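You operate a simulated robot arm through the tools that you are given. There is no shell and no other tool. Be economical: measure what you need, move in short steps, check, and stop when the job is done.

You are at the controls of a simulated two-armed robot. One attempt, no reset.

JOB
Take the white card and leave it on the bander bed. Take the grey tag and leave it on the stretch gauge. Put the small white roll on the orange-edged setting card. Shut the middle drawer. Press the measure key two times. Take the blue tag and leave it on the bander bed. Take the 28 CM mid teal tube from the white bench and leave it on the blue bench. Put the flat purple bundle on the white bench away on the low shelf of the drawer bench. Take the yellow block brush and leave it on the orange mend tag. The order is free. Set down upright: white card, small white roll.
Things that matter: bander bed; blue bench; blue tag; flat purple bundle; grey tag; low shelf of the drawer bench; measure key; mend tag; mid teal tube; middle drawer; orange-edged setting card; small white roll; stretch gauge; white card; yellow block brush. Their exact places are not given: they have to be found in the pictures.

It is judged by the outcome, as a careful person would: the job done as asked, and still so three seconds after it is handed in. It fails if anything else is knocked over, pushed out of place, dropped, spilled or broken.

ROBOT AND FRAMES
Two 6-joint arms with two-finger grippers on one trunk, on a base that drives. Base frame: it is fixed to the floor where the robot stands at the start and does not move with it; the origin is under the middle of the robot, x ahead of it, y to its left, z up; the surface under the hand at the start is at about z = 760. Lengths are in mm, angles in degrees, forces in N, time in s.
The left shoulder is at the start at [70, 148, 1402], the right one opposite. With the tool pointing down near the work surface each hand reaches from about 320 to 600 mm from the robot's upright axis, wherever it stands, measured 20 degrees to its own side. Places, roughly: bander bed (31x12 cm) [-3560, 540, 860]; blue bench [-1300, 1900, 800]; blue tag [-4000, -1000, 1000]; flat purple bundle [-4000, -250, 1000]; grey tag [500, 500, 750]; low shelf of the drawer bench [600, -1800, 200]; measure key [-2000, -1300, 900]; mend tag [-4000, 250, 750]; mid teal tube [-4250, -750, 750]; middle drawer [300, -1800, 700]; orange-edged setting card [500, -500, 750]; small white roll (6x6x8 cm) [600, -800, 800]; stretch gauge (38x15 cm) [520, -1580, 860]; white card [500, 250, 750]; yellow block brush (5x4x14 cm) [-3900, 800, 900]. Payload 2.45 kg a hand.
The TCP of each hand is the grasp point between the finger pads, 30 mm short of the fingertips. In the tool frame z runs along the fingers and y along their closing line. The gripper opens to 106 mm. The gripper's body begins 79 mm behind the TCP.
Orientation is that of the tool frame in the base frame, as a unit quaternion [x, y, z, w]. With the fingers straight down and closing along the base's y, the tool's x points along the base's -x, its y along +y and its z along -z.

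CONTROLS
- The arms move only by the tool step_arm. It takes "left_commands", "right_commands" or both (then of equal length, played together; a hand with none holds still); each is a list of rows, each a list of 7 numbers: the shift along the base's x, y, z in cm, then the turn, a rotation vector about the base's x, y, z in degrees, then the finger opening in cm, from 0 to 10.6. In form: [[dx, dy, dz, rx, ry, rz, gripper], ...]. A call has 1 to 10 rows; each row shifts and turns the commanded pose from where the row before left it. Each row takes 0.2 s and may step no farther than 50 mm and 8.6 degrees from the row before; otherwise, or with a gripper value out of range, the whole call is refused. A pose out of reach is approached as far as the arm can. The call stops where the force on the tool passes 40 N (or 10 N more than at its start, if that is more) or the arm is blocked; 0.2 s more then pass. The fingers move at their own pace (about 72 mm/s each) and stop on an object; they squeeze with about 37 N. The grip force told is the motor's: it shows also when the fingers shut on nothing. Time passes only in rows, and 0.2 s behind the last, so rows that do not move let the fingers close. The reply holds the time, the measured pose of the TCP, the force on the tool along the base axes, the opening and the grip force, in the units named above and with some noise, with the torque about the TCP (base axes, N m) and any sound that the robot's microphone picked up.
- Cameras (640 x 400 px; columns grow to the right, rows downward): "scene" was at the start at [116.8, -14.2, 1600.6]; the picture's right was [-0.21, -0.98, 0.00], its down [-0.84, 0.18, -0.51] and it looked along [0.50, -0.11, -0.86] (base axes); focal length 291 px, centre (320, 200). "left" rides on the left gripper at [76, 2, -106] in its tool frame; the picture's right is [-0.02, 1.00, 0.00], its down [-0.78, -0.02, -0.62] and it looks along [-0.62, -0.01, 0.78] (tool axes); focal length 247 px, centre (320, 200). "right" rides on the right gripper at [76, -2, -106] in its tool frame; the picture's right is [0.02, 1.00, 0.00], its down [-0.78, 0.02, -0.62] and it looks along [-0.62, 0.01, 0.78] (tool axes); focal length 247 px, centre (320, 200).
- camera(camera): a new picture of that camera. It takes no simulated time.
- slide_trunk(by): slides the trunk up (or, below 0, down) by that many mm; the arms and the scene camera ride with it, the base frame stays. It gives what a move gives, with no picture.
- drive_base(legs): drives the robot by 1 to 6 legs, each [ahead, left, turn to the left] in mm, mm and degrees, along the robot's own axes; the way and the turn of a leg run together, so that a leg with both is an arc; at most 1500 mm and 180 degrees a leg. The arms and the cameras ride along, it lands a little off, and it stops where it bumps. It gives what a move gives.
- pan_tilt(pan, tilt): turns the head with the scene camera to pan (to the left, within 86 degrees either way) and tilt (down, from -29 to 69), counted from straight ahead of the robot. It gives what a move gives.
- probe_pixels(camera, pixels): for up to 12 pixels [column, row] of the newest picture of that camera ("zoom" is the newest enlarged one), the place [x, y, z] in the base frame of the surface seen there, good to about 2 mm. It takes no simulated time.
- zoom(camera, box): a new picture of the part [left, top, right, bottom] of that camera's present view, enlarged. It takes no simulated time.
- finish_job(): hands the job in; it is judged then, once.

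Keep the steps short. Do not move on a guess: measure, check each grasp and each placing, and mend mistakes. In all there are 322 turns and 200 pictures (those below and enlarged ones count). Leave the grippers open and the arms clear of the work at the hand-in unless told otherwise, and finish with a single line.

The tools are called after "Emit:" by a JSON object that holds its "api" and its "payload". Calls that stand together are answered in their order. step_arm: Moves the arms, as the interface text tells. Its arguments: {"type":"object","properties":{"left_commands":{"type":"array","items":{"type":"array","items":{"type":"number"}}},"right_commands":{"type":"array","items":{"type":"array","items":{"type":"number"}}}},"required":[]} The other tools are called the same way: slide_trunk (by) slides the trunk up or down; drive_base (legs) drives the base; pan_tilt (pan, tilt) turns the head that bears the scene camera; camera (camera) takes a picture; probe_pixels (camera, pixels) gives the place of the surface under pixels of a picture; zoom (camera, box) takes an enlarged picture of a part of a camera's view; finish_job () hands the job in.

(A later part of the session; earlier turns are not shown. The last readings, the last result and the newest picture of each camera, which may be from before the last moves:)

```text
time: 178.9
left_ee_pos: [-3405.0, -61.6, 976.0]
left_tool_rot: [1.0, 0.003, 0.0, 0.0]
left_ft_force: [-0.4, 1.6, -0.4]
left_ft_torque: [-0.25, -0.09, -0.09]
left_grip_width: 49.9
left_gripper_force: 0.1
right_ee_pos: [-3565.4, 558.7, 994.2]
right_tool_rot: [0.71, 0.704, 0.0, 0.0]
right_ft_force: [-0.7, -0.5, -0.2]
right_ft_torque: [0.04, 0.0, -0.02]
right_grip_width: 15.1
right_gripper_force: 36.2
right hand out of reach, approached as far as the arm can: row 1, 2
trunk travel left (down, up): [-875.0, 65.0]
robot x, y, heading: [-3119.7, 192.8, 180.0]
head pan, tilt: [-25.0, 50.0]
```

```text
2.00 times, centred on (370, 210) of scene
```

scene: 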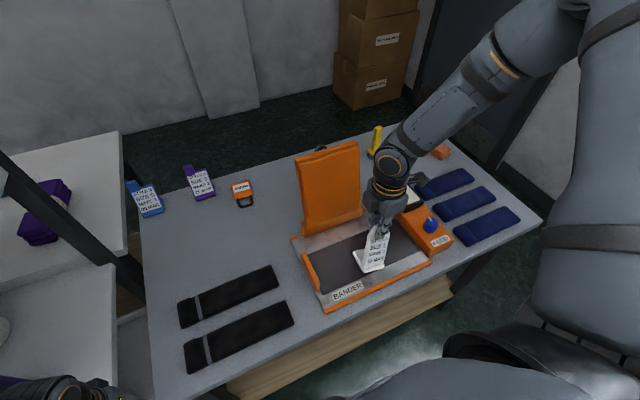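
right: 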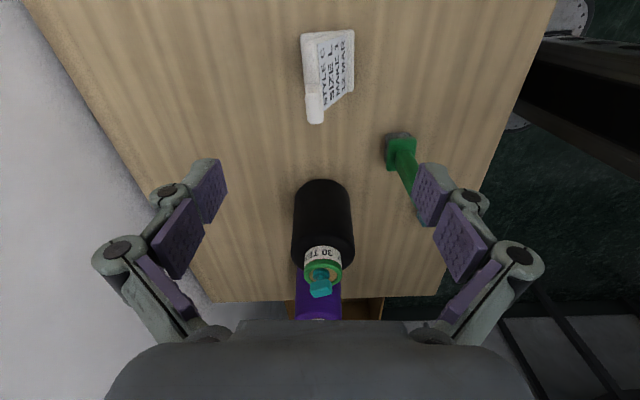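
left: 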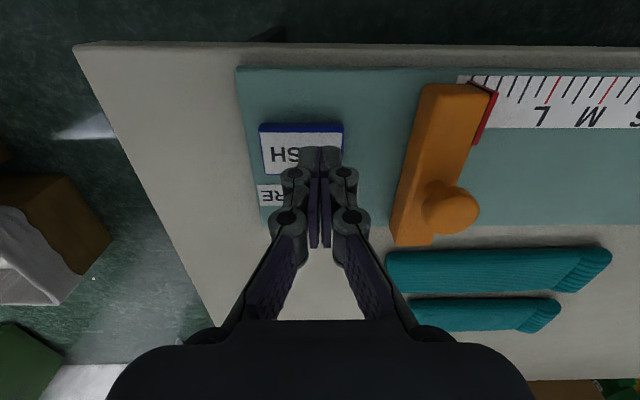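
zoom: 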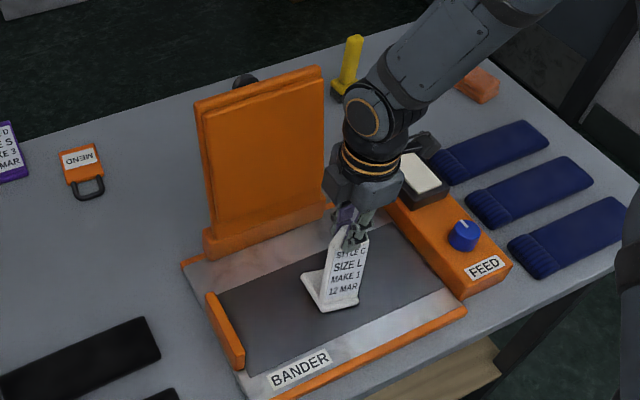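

The left hand touched the rack post – I move it away at once, toward the robot's middle, then check the rack.

Emit:
{"api": "step_arm", "payload": {"left_commands": [[0, 2, 0, 0, 0, 0, 5], [1, 3, 0, 0, 0, 0, 5], [1, 3, 0, 0, 0, 0, 5], [0, 0, 0, 0, 0, 0, 5]]}}

Emit:
{"api": "pan_tilt", "payload": {"pan": 30, "tilt": 40}}

Emit:
{"api": "camera", "payload": {"camera": "scene"}}

```text
time: 179.8
left_ee_pos: [-3394.1, -52.1, 975.1]
left_tool_rot: [0.994, -0.054, -0.011, 0.093]
left_ft_force: [0.8, 0.0, -0.1]
left_ft_torque: [0.0, -0.02, 0.0]
left_grip_width: 50.0
left_gripper_force: 0.1
left hand out of reach, approached as far as the arm can: row 3
right_ee_pos: [-3565.7, 557.1, 995.0]
right_tool_rot: [0.71, 0.705, 0.0, -0.001]
right_ft_force: [0.6, -0.2, 0.4]
right_ft_torque: [0.05, 0.01, 0.0]
right_grip_width: 14.9
right_gripper_force: 37.3
trunk travel left (down, up): [-875.0, 65.0]
robot x, y, heading: [-3125.1, 191.8, 180.0]
head pan, tilt: [-25.0, 50.0]
stopped in row 4 (left hand): the arm was blocked; the commanded pose is now the measured one
```

```text
time: 181.1
left_ee_pos: [-3394.5, -50.7, 976.2]
left_tool_rot: [0.994, -0.053, -0.009, 0.095]
left_ft_force: [0.7, -0.2, -0.2]
left_ft_torque: [0.02, 0.05, -0.01]
left_grip_width: 50.0
left_gripper_force: 0.0
right_ee_pos: [-3564.9, 558.1, 995.2]
right_tool_rot: [0.71, 0.705, 0.0, -0.001]
right_ft_force: [0.2, 0.4, -0.5]
right_ft_torque: [0.03, -0.01, -0.01]
right_grip_width: 14.9
right_gripper_force: 37.0
trunk travel left (down, up): [-875.0, 65.0]
robot x, y, heading: [-3119.5, 187.1, 180.0]
head pan, tilt: [30.0, 40.0]
```

```text
120 pictures are left
```

scene: 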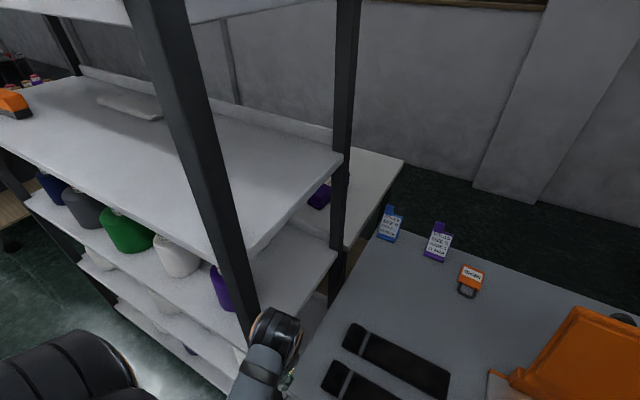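

Rack and its contents stand undisturbed. Lower the card onto the mat.

Emit:
{"api": "step_arm", "payload": {"right_commands": [[0, 0, -0.8, 0, 0, 0, 0], [0, 0, -0.2, 0, 0, 0, 0], [0, 0, -0.15, 0, 0, 0, 0], [0, 0, -0.15, 0, 0, 0, 0], [0, 0, 0, 0, 0, 0, 0]]}}

```text
time: 182.3
left_ee_pos: [-3394.7, -52.8, 975.6]
left_tool_rot: [0.994, -0.053, -0.01, 0.094]
left_ft_force: [0.7, -0.2, 0.6]
left_ft_torque: [0.01, -0.02, -0.03]
left_grip_width: 49.8
left_gripper_force: 0.1
right_ee_pos: [-3562.7, 559.2, 985.1]
right_tool_rot: [0.71, 0.704, -0.002, -0.003]
right_ft_force: [-10.8, -4.0, 32.9]
right_ft_torque: [-0.03, 0.35, 0.03]
right_grip_width: 15.0
right_gripper_force: 37.1
right hand out of reach, approached as far as the arm can: row 3
trunk travel left (down, up): [-875.0, 65.0]
robot x, y, heading: [-3121.2, 191.3, 180.2]
head pan, tilt: [30.0, 40.0]
```

Emit:
{"api": "step_arm", "payload": {"right_commands": [[0, 0, 0.15, 0, 0, 0, 0], [0, 0, 0, 0, 0, 0, 0]]}}

Emit:
{"api": "step_arm", "payload": {"right_commands": [[0, 0, 0, 0, 0, 0, 2.5], [0, 0, 0, 0, 0, 0, 3.5], [0, 0, 2, 0, 0, 0, 3.5], [0, 0, 3, 0, 0, 0, 3.5], [0, 0, 3, 0, 0, 0, 3.5], [3, 0, 1, 0, 0, 0, 3.5], [4, 0, 0, 0, 0, 0, 3.5], [4, 0, 0, 0, 0, 0, 3.5], [4, 0, 0, 0, 0, 0, 3.5]]}}

Emit:
{"api": "pan_tilt", "payload": {"pan": -25, "tilt": 50}}

Emit:
{"api": "zoom", "payload": {"camera": "scene", "box": [260, 110, 480, 310]}}

```text
time: 182.9
left_ee_pos: [-3392.8, -51.3, 975.5]
left_tool_rot: [0.994, -0.053, -0.011, 0.094]
left_ft_force: [0.2, 1.0, -0.3]
left_ft_torque: [-0.03, 0.01, 0.02]
left_grip_width: 49.8
left_gripper_force: 0.1
right_ee_pos: [-3561.8, 560.8, 984.8]
right_tool_rot: [0.709, 0.705, 0.001, -0.001]
right_ft_force: [-5.1, -2.6, 21.2]
right_ft_torque: [-0.11, 0.19, 0.01]
right_grip_width: 15.0
right_gripper_force: 37.6
trunk travel left (down, up): [-875.0, 65.0]
robot x, y, heading: [-3122.3, 192.4, 179.8]
head pan, tilt: [30.0, 40.0]
```

```text
time: 184.9
left_ee_pos: [-3394.7, -50.8, 976.8]
left_tool_rot: [0.994, -0.053, -0.009, 0.095]
left_ft_force: [-0.1, 0.0, -0.5]
left_ft_torque: [0.03, 0.01, 0.02]
left_grip_width: 50.2
left_gripper_force: 0.0
right_ee_pos: [-3486.3, 551.2, 1073.8]
right_tool_rot: [0.709, 0.705, 0.001, -0.001]
right_ft_force: [1.3, -1.2, 1.2]
right_ft_torque: [-0.04, 0.03, -0.01]
right_grip_width: 35.0
right_gripper_force: 0.0
right hand out of reach, approached as far as the arm can: row 8, 9
trunk travel left (down, up): [-875.0, 65.0]
robot x, y, heading: [-3125.8, 191.5, 180.1]
head pan, tilt: [30.0, 40.0]
```

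```text
time: 186.1
left_ee_pos: [-3394.9, -50.3, 977.5]
left_tool_rot: [0.994, -0.053, -0.01, 0.096]
left_ft_force: [0.1, 0.5, 0.2]
left_ft_torque: [0.02, 0.01, 0.0]
left_grip_width: 49.7
left_gripper_force: 0.1
right_ee_pos: [-3484.9, 552.1, 1073.8]
right_tool_rot: [0.709, 0.705, 0.0, 0.0]
right_ft_force: [0.0, -0.5, 0.6]
right_ft_torque: [-0.01, -0.04, 0.02]
right_grip_width: 35.0
right_gripper_force: 0.0
trunk travel left (down, up): [-875.0, 65.0]
robot x, y, heading: [-3117.8, 187.3, 180.1]
head pan, tilt: [-25.0, 50.0]
```

```text
2.00 times, centred on (370, 210) of scene
```

zoom: 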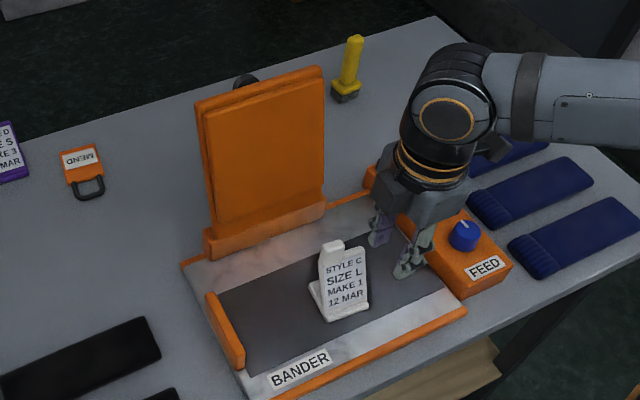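

White card stands on the mat. Now plan the way round to the back; look right for the passage.

Emit:
{"api": "pan_tilt", "payload": {"pan": -80, "tilt": 25}}

Emit:
{"api": "camera", "payload": {"camera": "scene"}}

Emit:
{"api": "probe_pixels", "payload": {"camera": "scene", "pixels": [[320, 380], [320, 250], [200, 250], [450, 300], [550, 300], [100, 280], [600, 200], [400, 200]]}}

```text
time: 187.4
left_ee_pos: [-3394.6, -50.0, 977.4]
left_tool_rot: [0.994, -0.052, -0.009, 0.096]
left_ft_force: [0.6, 0.3, -0.5]
left_ft_torque: [-0.03, -0.02, 0.02]
left_grip_width: 50.0
left_gripper_force: 0.1
right_ee_pos: [-3485.2, 551.1, 1072.8]
right_tool_rot: [0.709, 0.705, -0.001, 0.0]
right_ft_force: [0.1, -0.5, 0.5]
right_ft_torque: [-0.02, -0.02, -0.02]
right_grip_width: 35.0
right_gripper_force: 0.1
trunk travel left (down, up): [-875.0, 65.0]
robot x, y, heading: [-3117.8, 192.6, 180.2]
head pan, tilt: [-80.0, 25.0]
```

```text
118 pictures are left
```

scene: 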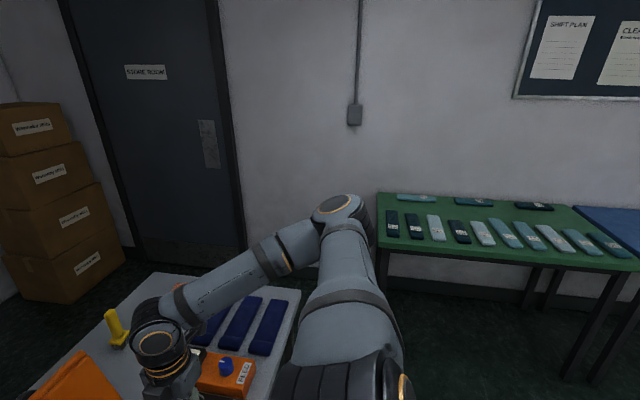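

```text
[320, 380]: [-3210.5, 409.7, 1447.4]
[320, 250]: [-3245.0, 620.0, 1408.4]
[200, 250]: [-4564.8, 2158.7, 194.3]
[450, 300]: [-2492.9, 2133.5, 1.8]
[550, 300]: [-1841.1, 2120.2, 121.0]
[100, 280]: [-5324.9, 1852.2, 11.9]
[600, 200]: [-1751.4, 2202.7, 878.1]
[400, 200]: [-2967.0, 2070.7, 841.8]
```

Emit:
{"api": "probe_pixels", "payload": {"camera": "scene", "pixels": [[384, 240], [378, 196], [560, 268], [630, 268], [90, 300], [130, 270], [150, 262], [295, 290]]}}

```text
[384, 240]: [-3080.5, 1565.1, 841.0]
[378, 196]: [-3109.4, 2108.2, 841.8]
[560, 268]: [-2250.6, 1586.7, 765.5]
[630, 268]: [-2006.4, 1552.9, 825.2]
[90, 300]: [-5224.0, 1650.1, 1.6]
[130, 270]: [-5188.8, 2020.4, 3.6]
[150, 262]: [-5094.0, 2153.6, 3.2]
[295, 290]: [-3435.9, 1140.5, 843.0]
```

The corner by the green table is narrow; the wide way is round the other end (between trolley and white bench). Drive there and face the white bench from its far side.

Emit:
{"api": "drive_base", "payload": {"legs": [[-350, 0, 0], [0, 1020, 0], [0, 1020, 0]]}}

Emit:
{"api": "drive_base", "payload": {"legs": [[1080, 0, 0], [1080, 0, 0], [0, 0, 180]]}}

Emit:
{"api": "pan_tilt", "payload": {"pan": 50, "tilt": 35}}

Emit:
{"api": "camera", "payload": {"camera": "scene"}}

```text
time: 199.4
left_ee_pos: [-3034.8, -2089.7, 976.1]
left_tool_rot: [0.994, -0.05, -0.009, 0.095]
left_ft_force: [-0.5, 0.2, 0.4]
left_ft_torque: [0.01, -0.01, 0.01]
left_grip_width: 49.9
left_gripper_force: 0.0
right_ee_pos: [-3127.3, -1487.8, 1073.6]
right_tool_rot: [0.708, 0.707, -0.001, 0.0]
right_ft_force: [0.0, 0.5, 0.1]
right_ft_torque: [0.0, 0.0, 0.03]
right_grip_width: 35.1
right_gripper_force: 0.0
trunk travel left (down, up): [-875.0, 65.0]
robot x, y, heading: [-2763.0, -1848.8, -179.9]
head pan, tilt: [-80.0, 25.0]
```

```text
time: 217.3
left_ee_pos: [-4635.9, -1603.4, 976.0]
left_tool_rot: [0.052, 0.994, 0.096, 0.009]
left_ft_force: [-0.1, 0.4, 0.1]
left_ft_torque: [0.01, 0.0, -0.04]
left_grip_width: 50.0
left_gripper_force: 0.1
right_ee_pos: [-4544.7, -2205.7, 1073.0]
right_tool_rot: [-0.705, 0.709, -0.001, 0.001]
right_ft_force: [0.6, 0.5, -0.4]
right_ft_torque: [0.0, -0.01, -0.01]
right_grip_width: 35.1
right_gripper_force: 0.1
trunk travel left (down, up): [-875.0, 65.0]
robot x, y, heading: [-4910.3, -1844.8, 0.1]
head pan, tilt: [-80.0, 25.0]
```

```text
time: 219.4
left_ee_pos: [-4635.9, -1603.5, 976.9]
left_tool_rot: [0.052, 0.994, 0.095, 0.009]
left_ft_force: [-0.2, -0.4, 0.1]
left_ft_torque: [0.0, 0.0, 0.02]
left_grip_width: 49.9
left_gripper_force: 0.0
right_ee_pos: [-4545.4, -2204.7, 1074.2]
right_tool_rot: [-0.705, 0.709, -0.001, 0.0]
right_ft_force: [0.7, -1.1, -0.2]
right_ft_torque: [-0.01, -0.01, -0.01]
right_grip_width: 35.0
right_gripper_force: 0.1
trunk travel left (down, up): [-875.0, 65.0]
robot x, y, heading: [-4910.0, -1847.2, 0.1]
head pan, tilt: [50.0, 35.0]
```

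```text
117 pictures are left
```

scene: 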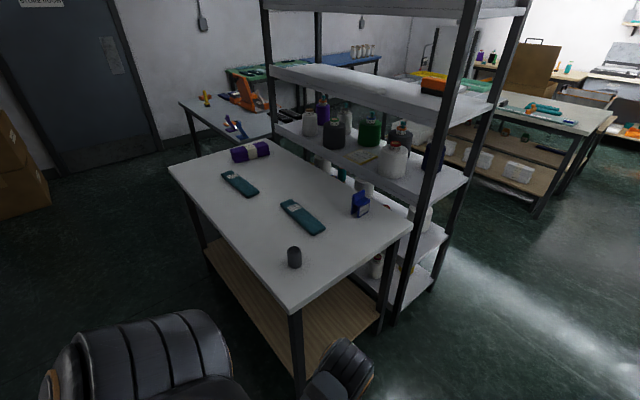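

Emit:
{"api": "zoom", "payload": {"camera": "scene", "box": [160, 130, 400, 280]}}

Emit:
{"api": "probe_pixels", "payload": {"camera": "zoom", "pixels": [[30, 110], [640, 240], [350, 395], [195, 65], [290, 35], [240, 55], [170, 115], [260, 175], [325, 195], [435, 270], [535, 190], [360, 345]]}}

```text
2.67 times, centred on (280, 205) of scene
```

zoom: 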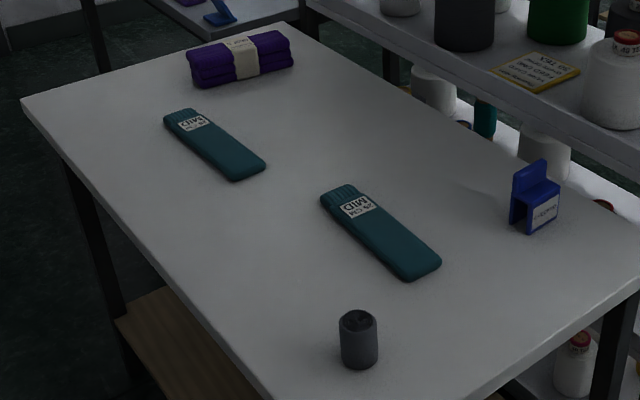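

```text
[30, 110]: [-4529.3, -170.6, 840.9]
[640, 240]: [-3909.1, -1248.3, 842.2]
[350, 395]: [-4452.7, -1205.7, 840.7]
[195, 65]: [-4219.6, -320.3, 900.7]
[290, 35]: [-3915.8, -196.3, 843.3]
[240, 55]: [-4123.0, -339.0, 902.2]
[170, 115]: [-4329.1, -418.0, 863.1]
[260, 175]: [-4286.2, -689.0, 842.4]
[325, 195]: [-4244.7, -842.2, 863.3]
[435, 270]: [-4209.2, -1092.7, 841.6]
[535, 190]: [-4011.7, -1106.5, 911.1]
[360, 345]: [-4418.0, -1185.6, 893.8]
```

The blue tag is the saddle-shaped one at (-4011,-1106) on the white bench. Two teal tubes: labels must be read. Zoom sharper on them.

Emit:
{"api": "zoom", "payload": {"camera": "scene", "box": [215, 165, 335, 240]}}

Emit:
{"api": "drive_base", "payload": {"legs": [[0, 850, 0]]}}

Emit:
{"api": "pan_tilt", "payload": {"pan": 25, "tilt": 45}}

Emit:
{"api": "camera", "payload": {"camera": "scene"}}

```text
5.33 times, centred on (275, 202) of scene
```

zoom: 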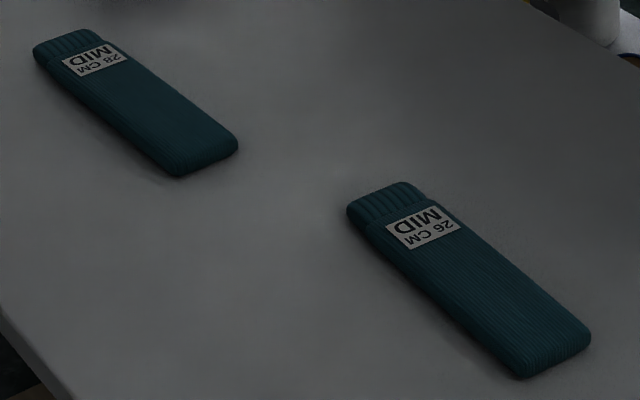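

```text
time: 223.9
left_ee_pos: [-4634.8, -757.7, 976.5]
left_tool_rot: [0.053, 0.994, 0.095, 0.01]
left_ft_force: [-0.7, -0.1, 0.4]
left_ft_torque: [0.03, 0.0, -0.01]
left_grip_width: 50.2
left_gripper_force: 0.1
right_ee_pos: [-4545.3, -1359.6, 1072.5]
right_tool_rot: [-0.704, 0.71, -0.001, 0.002]
right_ft_force: [0.6, -0.3, 0.2]
right_ft_torque: [0.07, 0.01, 0.02]
right_grip_width: 34.9
right_gripper_force: 0.1
trunk travel left (down, up): [-875.0, 65.0]
robot x, y, heading: [-4907.4, -996.1, 0.0]
head pan, tilt: [50.0, 35.0]
```

```text
time: 224.8
left_ee_pos: [-4634.4, -756.6, 976.4]
left_tool_rot: [0.054, 0.994, 0.095, 0.01]
left_ft_force: [-0.2, 0.5, -1.1]
left_ft_torque: [-0.05, -0.01, 0.0]
left_grip_width: 50.0
left_gripper_force: 0.0
right_ee_pos: [-4545.9, -1358.5, 1072.6]
right_tool_rot: [-0.704, 0.71, -0.001, 0.001]
right_ft_force: [0.8, -0.3, 0.2]
right_ft_torque: [-0.04, 0.0, -0.01]
right_grip_width: 35.1
right_gripper_force: 0.1
trunk travel left (down, up): [-875.0, 65.0]
robot x, y, heading: [-4911.1, -1002.0, -0.1]
head pan, tilt: [25.0, 45.0]
```

```text
114 pictures are left
```

scene: 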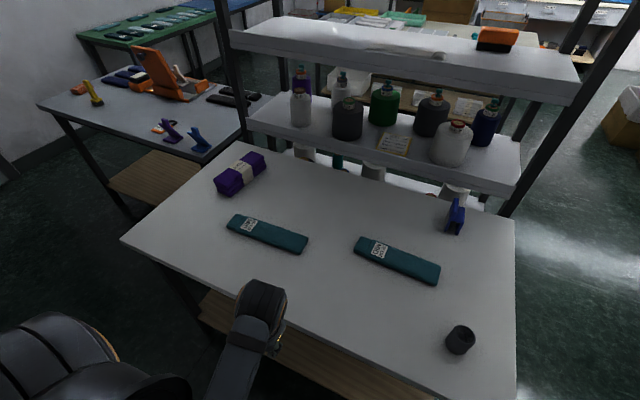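

Emit:
{"api": "zoom", "payload": {"camera": "scene", "box": [200, 140, 340, 270]}}

Emit:
{"api": "probe_pixels", "payload": {"camera": "scene", "pixels": [[124, 240], [512, 395], [222, 145], [233, 222], [306, 245], [240, 216], [308, 236], [218, 190], [262, 162], [218, 176], [240, 155], [240, 185]]}}

```text
3.08 times, centred on (270, 205) of scene
```

zoom: 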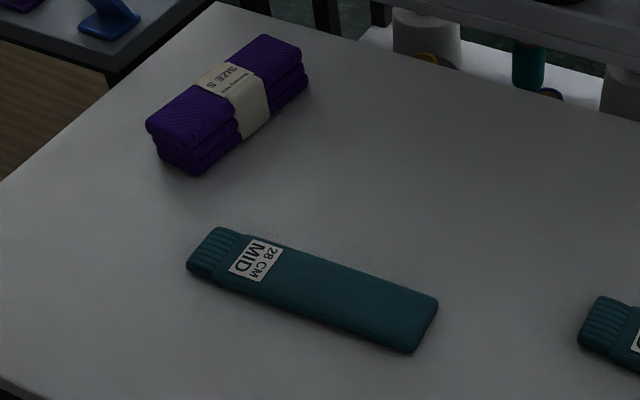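

```text
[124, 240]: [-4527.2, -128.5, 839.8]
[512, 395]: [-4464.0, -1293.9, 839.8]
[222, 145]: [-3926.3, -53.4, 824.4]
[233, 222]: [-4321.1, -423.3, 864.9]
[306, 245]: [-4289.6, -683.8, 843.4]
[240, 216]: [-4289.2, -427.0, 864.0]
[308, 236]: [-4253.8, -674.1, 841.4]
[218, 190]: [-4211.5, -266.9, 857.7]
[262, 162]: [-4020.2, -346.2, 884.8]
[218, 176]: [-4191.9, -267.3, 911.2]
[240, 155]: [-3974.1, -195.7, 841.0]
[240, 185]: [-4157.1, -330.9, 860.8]
```

The 28 CM tube is the left/northern one. First do the brush: drive to the back of the bander table.

Emit:
{"api": "drive_base", "payload": {"legs": [[0, 776, 0], [0, 776, 0], [550, 0, 0]]}}

Emit:
{"api": "pan_tilt", "payload": {"pan": 20, "tilt": 50}}

Emit:
{"api": "camera", "payload": {"camera": "scene"}}

Emit:
{"api": "camera", "payload": {"camera": "left"}}

```text
time: 235.6
left_ee_pos: [-4081.1, 796.6, 976.4]
left_tool_rot: [0.055, 0.994, 0.095, 0.01]
left_ft_force: [-0.7, -0.4, 0.2]
left_ft_torque: [0.02, 0.02, 0.01]
left_grip_width: 49.8
left_gripper_force: 0.1
right_ee_pos: [-3992.7, 194.1, 1073.9]
right_tool_rot: [-0.703, 0.711, -0.001, 0.001]
right_ft_force: [0.2, -0.4, -0.1]
right_ft_torque: [-0.04, 0.0, -0.04]
right_grip_width: 35.1
right_gripper_force: 0.0
trunk travel left (down, up): [-875.0, 65.0]
robot x, y, heading: [-4350.5, 556.9, -0.2]
head pan, tilt: [25.0, 45.0]
```

```text
time: 236.2
left_ee_pos: [-4081.3, 796.4, 976.7]
left_tool_rot: [0.056, 0.994, 0.095, 0.009]
left_ft_force: [0.8, -0.6, 0.7]
left_ft_torque: [0.0, 0.0, 0.01]
left_grip_width: 49.7
left_gripper_force: 0.0
right_ee_pos: [-3992.1, 195.2, 1072.0]
right_tool_rot: [-0.703, 0.711, -0.001, 0.0]
right_ft_force: [-0.1, 0.1, -0.5]
right_ft_torque: [0.01, 0.0, 0.02]
right_grip_width: 35.0
right_gripper_force: 0.0
trunk travel left (down, up): [-875.0, 65.0]
robot x, y, heading: [-4357.8, 555.2, -0.4]
head pan, tilt: [20.0, 50.0]
```

```text
112 pictures are left
```

scene: 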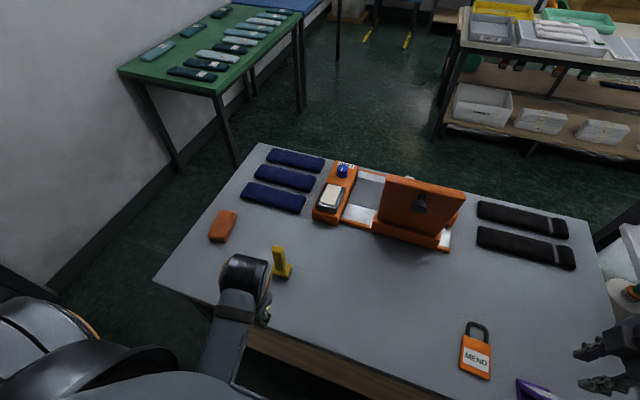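

```text
111 pictures are left
```

left: 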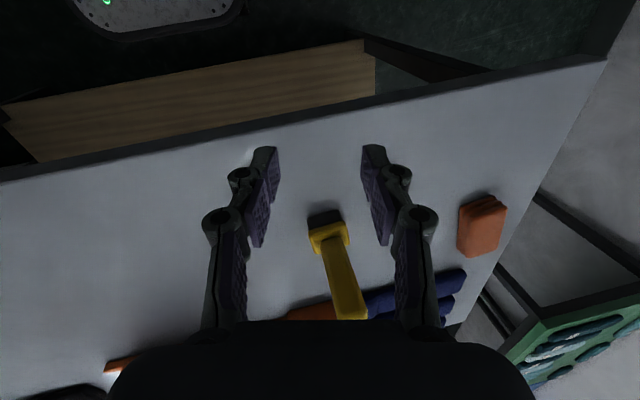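

Emit:
{"api": "zoom", "payload": {"camera": "scene", "box": [240, 230, 320, 300]}}

Emit:
{"api": "probe_pixels", "payload": {"camera": "left", "pixels": [[310, 235], [348, 235], [325, 220], [335, 250], [345, 290], [350, 315], [335, 315], [362, 315]]}}

Emit:
{"api": "probe_pixels", "payload": {"camera": "scene", "pixels": [[277, 248], [284, 264], [282, 272], [466, 340], [486, 378], [490, 350], [462, 370], [476, 350], [484, 330]]}}

```text
5.71 times, centred on (280, 265) of scene
```

zoom: 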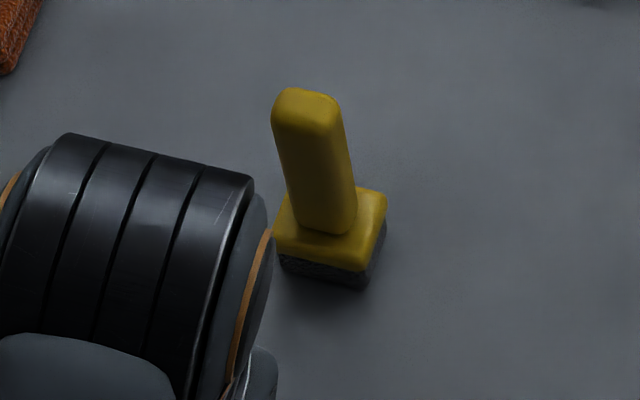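

```text
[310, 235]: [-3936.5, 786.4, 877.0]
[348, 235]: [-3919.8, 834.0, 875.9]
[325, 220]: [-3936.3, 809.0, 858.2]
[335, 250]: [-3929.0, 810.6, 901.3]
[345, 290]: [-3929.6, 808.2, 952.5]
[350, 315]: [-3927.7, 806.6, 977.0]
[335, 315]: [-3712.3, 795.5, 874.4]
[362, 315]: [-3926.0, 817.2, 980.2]
```

```text
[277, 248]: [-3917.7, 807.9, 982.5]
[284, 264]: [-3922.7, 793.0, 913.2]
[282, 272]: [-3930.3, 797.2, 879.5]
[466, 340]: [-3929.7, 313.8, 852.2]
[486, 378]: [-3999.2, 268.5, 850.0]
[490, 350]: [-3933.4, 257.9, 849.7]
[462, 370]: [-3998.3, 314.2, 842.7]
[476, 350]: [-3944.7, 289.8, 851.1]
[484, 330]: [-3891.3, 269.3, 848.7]
```

Brush handle centre ≈(-3918,806), z 885–983; mend tag centre ≈(-3963,288), top 851. Level and raise the left hand, then move above the handle.

Emit:
{"api": "step_arm", "payload": {"left_commands": [[0, 0, 3, -3.6, 0.4, -4, 6], [0.5, 0, 3, -3.6, 0.4, -4, 6], [1, 0, 2, -3.7, 0.3, -4, 6], [4, 0.2, 0, 0, 0, 0, 6], [4, 0.3, 0, 0, 0, 0, 6], [4, 0.3, 0, 0, 0, 0, 6], [2.8, 0.2, 0, 0, 0, 0, 6]]}}

Emit:
{"api": "camera", "payload": {"camera": "left"}}

```text
time: 237.8
left_ee_pos: [-3929.7, 837.8, 1035.9]
left_tool_rot: [0.158, 0.987, -0.002, 0.017]
left_ft_force: [0.7, -0.6, 0.4]
left_ft_torque: [0.01, 0.05, 0.02]
left_grip_width: 60.2
left_gripper_force: 0.1
left hand out of reach, approached as far as the arm can: row 2, 4, 5, 6, 7
right_ee_pos: [-3991.8, 192.8, 1072.8]
right_tool_rot: [-0.704, 0.711, 0.0, 0.001]
right_ft_force: [0.1, -0.5, 0.4]
right_ft_torque: [-0.01, 0.05, -0.02]
right_grip_width: 35.2
right_gripper_force: 0.0
trunk travel left (down, up): [-875.0, 65.0]
robot x, y, heading: [-4360.4, 551.9, -0.1]
head pan, tilt: [20.0, 50.0]
```

```text
109 pictures are left
```

left: 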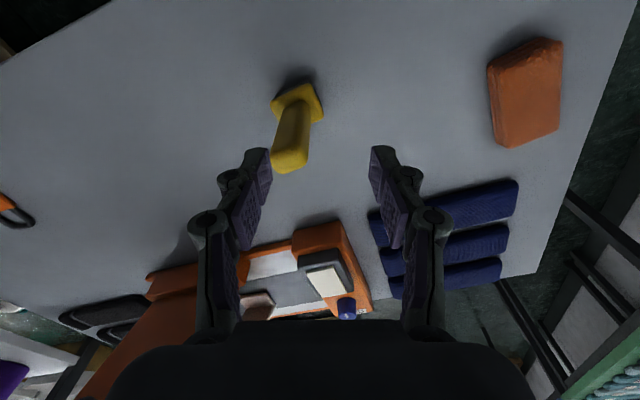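

Emit:
{"api": "step_arm", "payload": {"left_commands": [[0.6, -1.6, -0.5, 0, -0.9, 0, 6], [0.6, -1.6, -0.5, 0, -0.9, 0, 6], [0, 0, -0.5, 0, 0, 0, 6]]}}

Emit:
{"api": "zoom", "payload": {"camera": "left", "box": [220, 60, 420, 220]}}

Emit:
{"api": "probe_pixels", "payload": {"camera": "zoom", "pixels": [[320, 100], [320, 200], [320, 250], [290, 250], [350, 250], [320, 60]]}}

```text
time: 238.7
left_ee_pos: [-3918.1, 807.1, 1020.5]
left_tool_rot: [0.158, 0.987, 0.001, 0.032]
left_ft_force: [0.1, -0.6, 0.4]
left_ft_torque: [-0.02, -0.03, -0.01]
left_grip_width: 59.9
left_gripper_force: 0.1
right_ee_pos: [-3993.7, 194.1, 1072.9]
right_tool_rot: [-0.704, 0.711, -0.001, 0.001]
right_ft_force: [0.3, 0.5, -0.3]
right_ft_torque: [0.02, -0.01, 0.0]
right_grip_width: 35.1
right_gripper_force: 0.0
trunk travel left (down, up): [-875.0, 65.0]
robot x, y, heading: [-4353.5, 553.0, -0.2]
head pan, tilt: [20.0, 50.0]
```

```text
2.50 times, centred on (320, 140) of left
```

zoom: 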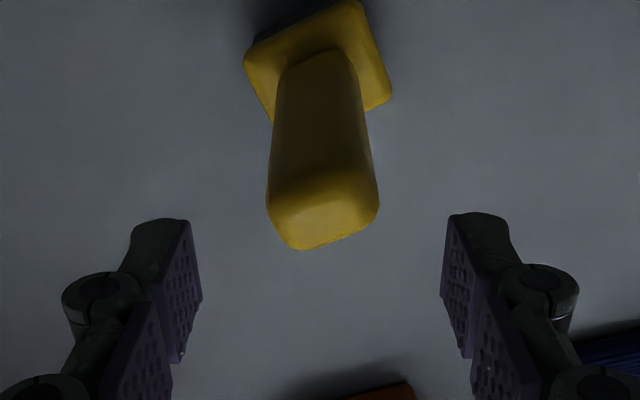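

```text
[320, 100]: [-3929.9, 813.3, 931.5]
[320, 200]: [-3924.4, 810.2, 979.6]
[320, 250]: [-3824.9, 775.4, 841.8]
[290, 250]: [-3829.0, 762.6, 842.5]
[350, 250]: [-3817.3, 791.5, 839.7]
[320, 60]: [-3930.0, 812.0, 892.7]
```

The brush is aligned with the base axes; square the tool to it and level, then descend around the handle.

Emit:
{"api": "step_arm", "payload": {"left_commands": [[-0.1, 0.1, 0, 0, 1.3, 6, 6], [-0.1, 0.1, 0, 0, 1.2, 6, 6], [-0.1, 0, -0.5, 0, 1.2, 6, 6]]}}

Emit:
{"api": "zoom", "payload": {"camera": "left", "box": [220, 60, 420, 220]}}

Emit:
{"api": "probe_pixels", "payload": {"camera": "zoom", "pixels": [[320, 190], [320, 210], [290, 210], [350, 210], [320, 230], [270, 190], [370, 190]]}}

```text
time: 239.4
left_ee_pos: [-3920.3, 811.1, 1008.8]
left_tool_rot: [0.001, 1.0, -0.001, 0.002]
left_ft_force: [0.5, 0.5, -0.7]
left_ft_torque: [0.0, -0.03, -0.01]
left_grip_width: 60.0
left_gripper_force: 0.1
left hand out of reach, approached as far as the arm can: row 2
right_ee_pos: [-3992.1, 193.6, 1074.8]
right_tool_rot: [-0.704, 0.711, -0.001, 0.001]
right_ft_force: [-0.6, 0.1, -0.3]
right_ft_torque: [0.0, -0.01, 0.01]
right_grip_width: 35.0
right_gripper_force: 0.1
trunk travel left (down, up): [-875.0, 65.0]
robot x, y, heading: [-4356.5, 554.1, -0.1]
head pan, tilt: [20.0, 50.0]
```

```text
2.50 times, centred on (320, 140) of left
```

zoom: 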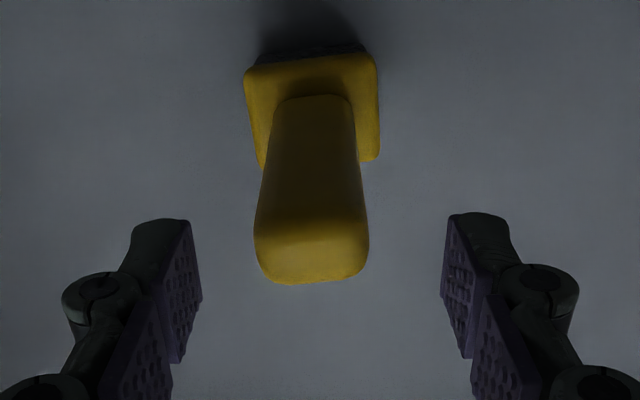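

```text
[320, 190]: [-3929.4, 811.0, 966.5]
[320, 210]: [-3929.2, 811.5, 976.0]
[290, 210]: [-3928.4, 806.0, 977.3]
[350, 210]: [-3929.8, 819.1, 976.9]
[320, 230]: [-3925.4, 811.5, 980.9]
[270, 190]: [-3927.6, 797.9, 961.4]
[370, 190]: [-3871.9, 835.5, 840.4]
```

Emit:
{"api": "step_arm", "payload": {"left_commands": [[0.1, -0.2, -3, 0, 0, 0, 6], [0, 0, -3.2, 0, 0, 0, 6], [0, 0, 0, 0, 0, 0, 2], [0, 0, 0, 0, 0, 0, 0.5], [0, 0, 0, 0, 0, 0, 0.5]]}}

```text
time: 240.7
left_ee_pos: [-3919.4, 808.0, 947.9]
left_tool_rot: [0.003, 1.0, 0.001, -0.001]
left_ft_force: [0.0, -0.5, 0.3]
left_ft_torque: [0.03, 0.04, -0.01]
left_grip_width: 29.0
left_gripper_force: 37.4
right_ee_pos: [-3991.4, 194.5, 1074.1]
right_tool_rot: [-0.704, 0.71, -0.001, 0.0]
right_ft_force: [-0.2, -0.2, -0.4]
right_ft_torque: [0.01, 0.02, 0.0]
right_grip_width: 34.9
right_gripper_force: 0.0
trunk travel left (down, up): [-875.0, 65.0]
robot x, y, heading: [-4354.0, 557.7, -0.1]
head pan, tilt: [20.0, 50.0]
```

Held (29 mm). Lift, then drive 300 mm to the right with it.

Emit:
{"api": "step_arm", "payload": {"left_commands": [[0, 0, 3, 0, 0, 0, 0.5], [0, 0, 3, 0, 0, 0, 0.5]]}}

Emit:
{"api": "drive_base", "payload": {"legs": [[0, -300, 0]]}}

Emit:
{"api": "step_arm", "payload": {"left_commands": [[-0.9, -4, 0, 0, 0, 0, 0.5], [-0.9, -4, 0, 0, 0, 0, 0.5], [-0.9, -4, 0, 0, 0, 0, 0.5], [-0.9, -4, 0, 0, 0, 0, 0.5], [-0.8, -4, 0, 0, 0, 0, 0.5], [0, -2, 0, 0, 0, 0, 0.5]]}}

Emit:
{"api": "camera", "payload": {"camera": "left"}}

```text
time: 241.2
left_ee_pos: [-3919.1, 807.7, 1008.3]
left_tool_rot: [0.002, 1.0, 0.001, -0.001]
left_ft_force: [-0.1, 0.1, -0.6]
left_ft_torque: [0.03, 0.03, 0.02]
left_grip_width: 29.0
left_gripper_force: 36.8
right_ee_pos: [-3992.4, 194.2, 1073.5]
right_tool_rot: [-0.704, 0.711, -0.001, 0.0]
right_ft_force: [0.4, 0.1, -0.3]
right_ft_torque: [0.0, 0.04, -0.01]
right_grip_width: 35.1
right_gripper_force: 0.0
trunk travel left (down, up): [-875.0, 65.0]
robot x, y, heading: [-4356.5, 556.1, -0.1]
head pan, tilt: [20.0, 50.0]
```

```text
time: 243.3
left_ee_pos: [-3920.3, 508.7, 1005.9]
left_tool_rot: [0.0, 1.0, 0.0, -0.001]
left_ft_force: [1.4, 0.0, -1.0]
left_ft_torque: [0.03, -0.01, 0.02]
left_grip_width: 29.1
left_gripper_force: 36.8
right_ee_pos: [-3991.7, -105.4, 1074.9]
right_tool_rot: [-0.704, 0.71, -0.001, 0.001]
right_ft_force: [0.2, 1.1, 0.3]
right_ft_torque: [-0.02, 0.03, 0.02]
right_grip_width: 35.0
right_gripper_force: 0.0
trunk travel left (down, up): [-875.0, 65.0]
robot x, y, heading: [-4357.1, 251.7, 0.3]
head pan, tilt: [20.0, 50.0]
```

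```text
time: 244.2
left_ee_pos: [-3939.4, 474.8, 994.0]
left_tool_rot: [-0.002, 0.995, 0.102, 0.005]
left_ft_force: [0.0, 0.6, 0.2]
left_ft_torque: [-0.06, 0.01, 0.01]
left_grip_width: 29.0
left_gripper_force: 36.7
left hand out of reach, approached as far as the arm can: row 1, 4
right_ee_pos: [-3991.4, -104.9, 1074.5]
right_tool_rot: [-0.705, 0.709, -0.002, 0.0]
right_ft_force: [-1.0, 1.0, 0.4]
right_ft_torque: [-0.06, 0.02, 0.02]
right_grip_width: 34.6
right_gripper_force: 0.1
trunk travel left (down, up): [-875.0, 65.0]
robot x, y, heading: [-4355.2, 254.5, 0.1]
head pan, tilt: [20.0, 50.0]
stopped in row 4 (left hand): the arm was blocked; the commanded pose is now the measured one
```

```text
106 pictures are left
```

left: 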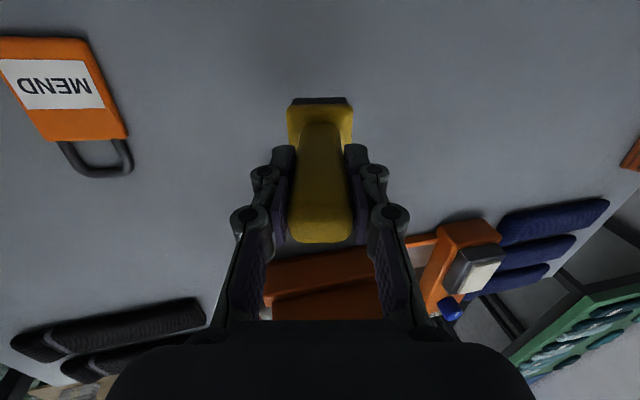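

The arm is folded too tightly; back the base off 110 mm so the mend tag lies at better reach, and re-level the tool.

Emit:
{"api": "step_arm", "payload": {"left_commands": [[0, 1, 0.5, -4, 0.2, 0, 0.5], [0, 1, 0.5, -4, 0.2, 0, 0.5], [0, 1, 0.3, -3.7, 0.2, 0, 0.5]]}}

Emit:
{"api": "drive_base", "payload": {"legs": [[-110, 0, 0], [0, 0, -14]]}}

Emit:
{"api": "camera", "payload": {"camera": "left"}}

```text
time: 245.0
left_ee_pos: [-3939.2, 503.1, 1005.7]
left_tool_rot: [-0.001, 1.0, -0.001, 0.002]
left_ft_force: [-0.6, -0.4, -0.7]
left_ft_torque: [0.01, -0.02, -0.02]
left_grip_width: 28.9
left_gripper_force: 37.2
right_ee_pos: [-3991.5, -107.3, 1073.0]
right_tool_rot: [-0.705, 0.709, 0.0, 0.001]
right_ft_force: [-0.2, -0.6, -0.4]
right_ft_torque: [-0.01, -0.02, -0.03]
right_grip_width: 35.1
right_gripper_force: 0.1
trunk travel left (down, up): [-875.0, 65.0]
robot x, y, heading: [-4354.6, 252.6, -0.2]
head pan, tilt: [20.0, 50.0]
```

```text
time: 247.1
left_ee_pos: [-3999.8, 393.4, 1006.0]
left_tool_rot: [0.121, 0.993, -0.001, 0.002]
left_ft_force: [-1.1, -0.1, -0.6]
left_ft_torque: [0.01, -0.05, -0.04]
left_grip_width: 28.7
left_gripper_force: 37.3
right_ee_pos: [-4200.6, -184.5, 1072.6]
right_tool_rot: [-0.613, 0.79, 0.0, 0.001]
right_ft_force: [-0.5, 0.9, 0.2]
right_ft_torque: [0.03, 0.01, 0.01]
right_grip_width: 35.2
right_gripper_force: 0.1
trunk travel left (down, up): [-875.0, 65.0]
robot x, y, heading: [-4465.8, 252.0, -14.1]
head pan, tilt: [20.0, 50.0]
```

```text
105 pictures are left
```

left: 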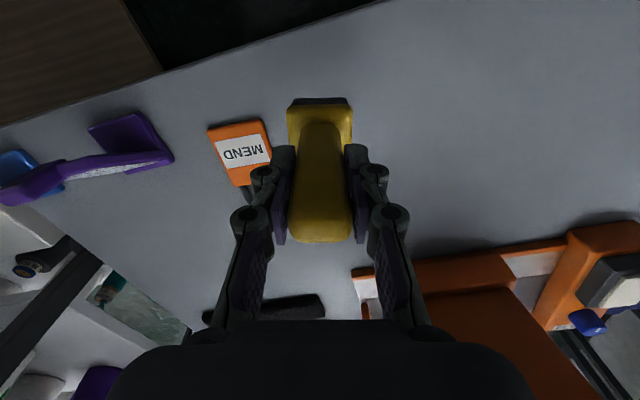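

Emit:
{"api": "step_arm", "payload": {"left_commands": [[1, -2.6, 0, 0, 0, 0, 0.5], [1, -2.6, 0, 0, 0, 0, 0.5], [1, -2.6, 0, 0, 0, 0, 0.5], [0.7, -2.7, 0, 0, 0, 0, 0.5], [0, 0, -2, 0, 0, 0, 0.5]]}}

Emit:
{"api": "camera", "payload": {"camera": "left"}}

```text
time: 248.2
left_ee_pos: [-3958.9, 294.6, 986.5]
left_tool_rot: [0.119, 0.993, 0.002, 0.006]
left_ft_force: [-0.5, -0.7, -0.7]
left_ft_torque: [-0.03, -0.01, 0.01]
left_grip_width: 28.9
left_gripper_force: 36.3
right_ee_pos: [-4199.8, -185.5, 1074.1]
right_tool_rot: [-0.613, 0.79, -0.001, 0.0]
right_ft_force: [0.2, -0.1, 0.0]
right_ft_torque: [0.01, -0.01, -0.05]
right_grip_width: 35.0
right_gripper_force: 0.0
trunk travel left (down, up): [-875.0, 65.0]
robot x, y, heading: [-4465.2, 254.5, -13.9]
head pan, tilt: [20.0, 50.0]
```

```text
104 pictures are left
```

left: 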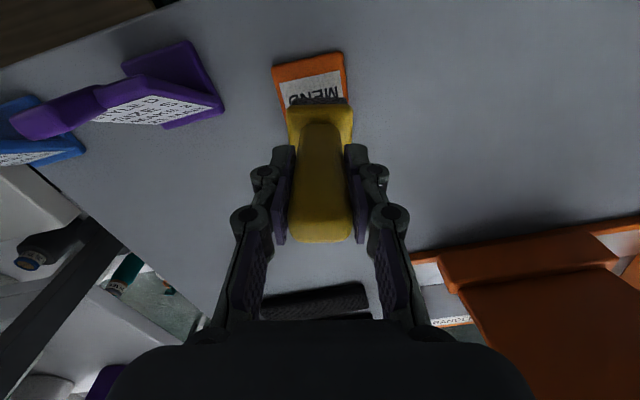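

Emit:
{"api": "step_arm", "payload": {"left_commands": [[-0.3, -0.6, -1, 0, 0, 0, 0.5], [0, 0, -1.3, 0, 0, 0, 0.5], [0, 0, -0.3, 0, 0, 0, 0.5], [0, 0, -0.2, 0, 0, 0, 0.5], [0, 0, -0.2, 0, 0, 0, 0.5], [0, 0, 0, 0, 0, 0, 0.5]]}}

```text
time: 249.7
left_ee_pos: [-3962.7, 290.2, 959.3]
left_tool_rot: [0.119, 0.993, 0.007, 0.007]
left_ft_force: [6.0, 3.2, 24.5]
left_ft_torque: [-0.05, -0.32, 0.04]
left_grip_width: 28.8
left_gripper_force: 36.8
right_ee_pos: [-4201.8, -183.9, 1074.2]
right_tool_rot: [-0.613, 0.79, 0.0, 0.001]
right_ft_force: [-0.3, 0.3, 0.3]
right_ft_torque: [0.0, -0.01, 0.02]
right_grip_width: 34.8
right_gripper_force: 0.0
trunk travel left (down, up): [-875.0, 65.0]
robot x, y, heading: [-4462.9, 253.5, -14.3]
head pan, tilt: [20.0, 50.0]
```

Contact. Ease up, release, rise straight.

Emit:
{"api": "step_arm", "payload": {"left_commands": [[0, 0, 0.2, 0, 0, 0, 0.5], [0, 0, 0, 0, 0, 0, 4], [0, 0, 0, 0, 0, 0, 6], [0, 0, 2, 0, 0, 0, 6], [0, 0, 3, 0, 0, 0, 6], [0, 0, 3, 0, 0, 0, 6], [-1, 0, 1, 0, 0, 0, 6]]}}

Emit:
{"api": "camera", "payload": {"camera": "left"}}

Emit:
{"api": "pan_tilt", "payload": {"pan": 10, "tilt": 50}}

Emit:
{"api": "camera", "payload": {"camera": "scene"}}

```text
time: 251.4
left_ee_pos: [-3959.0, 322.5, 1026.1]
left_tool_rot: [0.107, 0.993, 0.051, 0.013]
left_ft_force: [-0.3, -0.3, -0.5]
left_ft_torque: [-0.04, 0.01, 0.04]
left_grip_width: 60.0
left_gripper_force: 0.0
left hand out of reach, approached as far as the arm can: row 6, 7
right_ee_pos: [-4199.2, -184.4, 1073.3]
right_tool_rot: [-0.613, 0.79, 0.0, 0.0]
right_ft_force: [-0.5, -0.3, -0.6]
right_ft_torque: [0.03, -0.03, -0.01]
right_grip_width: 34.7
right_gripper_force: 0.2
trunk travel left (down, up): [-875.0, 65.0]
robot x, y, heading: [-4465.0, 255.4, -14.0]
head pan, tilt: [20.0, 50.0]
stopped in row 7 (left hand): the arm was blocked; the commanded pose is now the measured one
```

```text
103 pictures are left
```

left: 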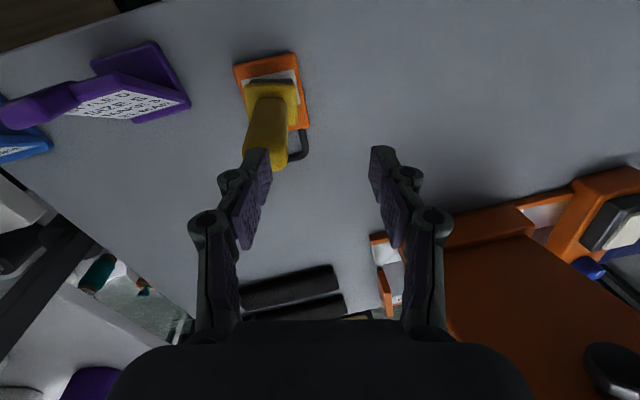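

```text
time: 252.2
left_ee_pos: [-3959.0, 321.8, 1027.8]
left_tool_rot: [0.107, 0.993, 0.05, 0.014]
left_ft_force: [-0.4, -0.3, -0.6]
left_ft_torque: [0.0, 0.01, 0.01]
left_grip_width: 60.1
left_gripper_force: 0.0
right_ee_pos: [-4199.2, -185.1, 1072.4]
right_tool_rot: [-0.613, 0.79, -0.001, 0.001]
right_ft_force: [-0.2, 0.2, 0.8]
right_ft_torque: [0.0, -0.01, 0.03]
right_grip_width: 34.9
right_gripper_force: 0.1
trunk travel left (down, up): [-875.0, 65.0]
robot x, y, heading: [-4464.9, 253.4, -13.8]
head pan, tilt: [10.0, 50.0]
```

```text
102 pictures are left
```

scene: 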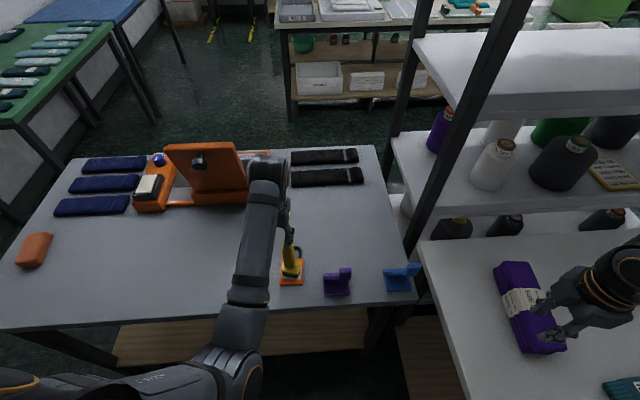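

The brush stands on the mend tag. Clear the left hand: up and sideways.

Emit:
{"api": "step_arm", "payload": {"left_commands": [[0.5, 0.5, 1.5, 0, 0, 0, 6], [0, 3, 1, -2, 0, 0, 6], [0, 4, 0, -2, 0, 0, 6], [-1, 3, 0, -1, 0, 0, 6], [-3, 1, 0, 0, 0, 0, 6]]}}

Emit:
{"api": "zoom", "payload": {"camera": "scene", "box": [240, 220, 440, 320]}}

```text
time: 253.4
left_ee_pos: [-3988.1, 429.1, 1023.5]
left_tool_rot: [0.107, 0.994, 0.006, 0.018]
left_ft_force: [-0.2, 1.2, -0.1]
left_ft_torque: [0.01, -0.02, -0.04]
left_grip_width: 60.0
left_gripper_force: 0.0
left hand out of reach, approached as far as the arm can: row 1, 2
right_ee_pos: [-4201.1, -185.0, 1073.2]
right_tool_rot: [-0.613, 0.79, -0.002, 0.001]
right_ft_force: [-0.6, -0.4, 0.8]
right_ft_torque: [0.0, -0.08, 0.01]
right_grip_width: 35.3
right_gripper_force: 0.0
trunk travel left (down, up): [-875.0, 65.0]
robot x, y, heading: [-4466.0, 252.0, -14.2]
head pan, tilt: [10.0, 50.0]
```

```text
3.20 times, centred on (340, 270) of scene
```

zoom: 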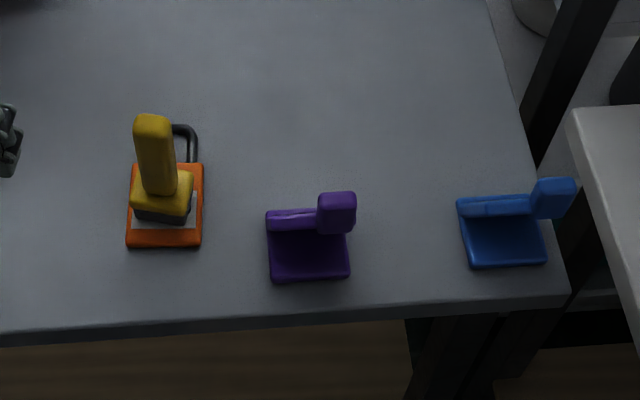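

Brush stands on the mend tag. The purple bundle can be reached from this corner with the right hand. Pull the left hand in (away from the brush) and turn right in place first.

Emit:
{"api": "step_arm", "payload": {"left_commands": [[-3, 0.5, 0, 0, 0, 0, 6], [-3, 0.5, 0, 0, 0, 0, 6], [-3, 0.5, 0, 0, 0, 0, 6], [-2, 0.5, 0, 0, 0, 0, 6]]}}

Emit:
{"api": "drive_base", "payload": {"legs": [[0, 0, -36]]}}

Emit:
{"api": "pan_tilt", "payload": {"pan": 0, "tilt": 50}}

Emit:
{"api": "camera", "payload": {"camera": "scene"}}

```text
time: 254.4
left_ee_pos: [-4096.9, 449.7, 1022.9]
left_tool_rot: [0.107, 0.994, 0.006, 0.017]
left_ft_force: [-0.2, -0.2, -0.1]
left_ft_torque: [-0.04, -0.02, 0.02]
left_grip_width: 60.1
left_gripper_force: 0.0
right_ee_pos: [-4200.0, -183.7, 1073.7]
right_tool_rot: [-0.613, 0.79, -0.001, -0.001]
right_ft_force: [-0.1, -0.3, -0.6]
right_ft_torque: [-0.03, -0.01, 0.01]
right_grip_width: 35.1
right_gripper_force: 0.0
trunk travel left (down, up): [-875.0, 65.0]
robot x, y, heading: [-4465.1, 251.9, -14.2]
head pan, tilt: [10.0, 50.0]
```

```text
time: 256.5
left_ee_pos: [-4053.7, 189.4, 1022.5]
left_tool_rot: [0.413, 0.911, 0.001, 0.018]
left_ft_force: [0.6, 0.8, 0.4]
left_ft_torque: [0.03, -0.02, -0.03]
left_grip_width: 60.2
left_gripper_force: 0.1
right_ee_pos: [-4512.7, -257.4, 1073.7]
right_tool_rot: [-0.334, 0.943, 0.0, 0.001]
right_ft_force: [-0.5, -0.1, 0.5]
right_ft_torque: [0.02, -0.02, 0.02]
right_grip_width: 35.1
right_gripper_force: 0.1
trunk travel left (down, up): [-875.0, 65.0]
robot x, y, heading: [-4463.7, 254.0, -50.2]
head pan, tilt: [10.0, 50.0]
```

```text
time: 257.2
left_ee_pos: [-4053.2, 190.5, 1023.7]
left_tool_rot: [0.413, 0.911, 0.001, 0.018]
left_ft_force: [0.0, -0.1, -0.2]
left_ft_torque: [0.0, -0.01, 0.01]
left_grip_width: 59.9
left_gripper_force: 0.1
right_ee_pos: [-4513.2, -257.5, 1072.9]
right_tool_rot: [-0.335, 0.942, -0.001, 0.001]
right_ft_force: [0.1, -0.1, -0.1]
right_ft_torque: [0.01, 0.04, -0.01]
right_grip_width: 35.0
right_gripper_force: 0.0
trunk travel left (down, up): [-875.0, 65.0]
robot x, y, heading: [-4465.2, 255.2, -50.5]
head pan, tilt: [0.0, 50.0]
```

```text
100 pictures are left
```

scene: 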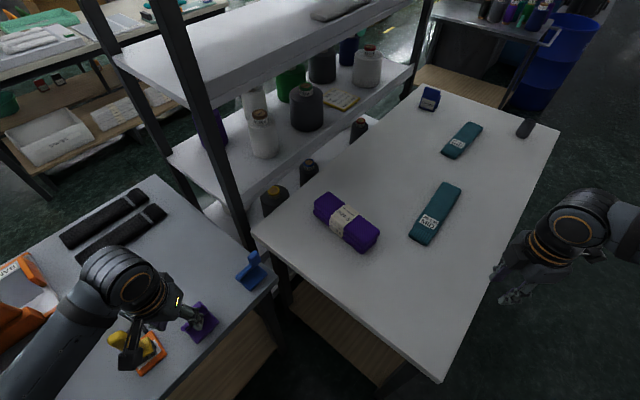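

Emit:
{"api": "zoom", "payload": {"camera": "scene", "box": [290, 160, 470, 280]}}

Emit:
{"api": "probe_pixels", "payload": {"camera": "zoom", "pixels": [[95, 130], [145, 115], [310, 240], [265, 280], [200, 190], [90, 170], [255, 315], [315, 275], [320, 255]]}}

Emit:
{"api": "probe_pixels", "payload": {"camera": "scene", "pixels": [[258, 235], [437, 380], [555, 135], [415, 238], [450, 185]]}}

```text
3.33 times, centred on (380, 220) of scene
```

zoom: 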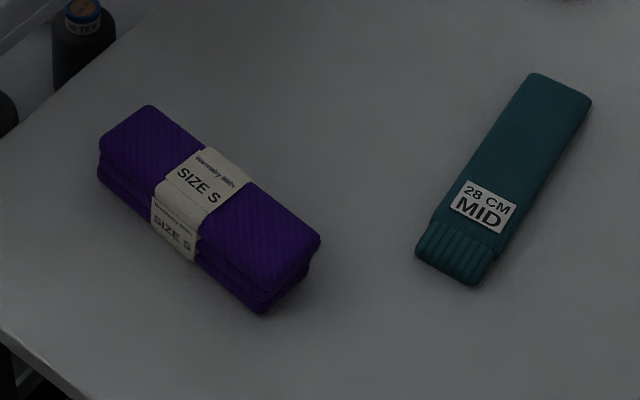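

```text
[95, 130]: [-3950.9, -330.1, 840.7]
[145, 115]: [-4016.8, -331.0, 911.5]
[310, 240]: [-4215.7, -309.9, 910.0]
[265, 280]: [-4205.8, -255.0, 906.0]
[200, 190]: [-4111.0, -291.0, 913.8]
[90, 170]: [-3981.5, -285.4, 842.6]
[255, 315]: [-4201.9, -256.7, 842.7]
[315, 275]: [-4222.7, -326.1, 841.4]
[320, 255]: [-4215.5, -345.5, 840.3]
```

```text
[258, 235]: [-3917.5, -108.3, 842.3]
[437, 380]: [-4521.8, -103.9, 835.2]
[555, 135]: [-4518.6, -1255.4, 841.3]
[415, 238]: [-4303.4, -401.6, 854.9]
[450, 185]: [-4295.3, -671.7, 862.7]
```

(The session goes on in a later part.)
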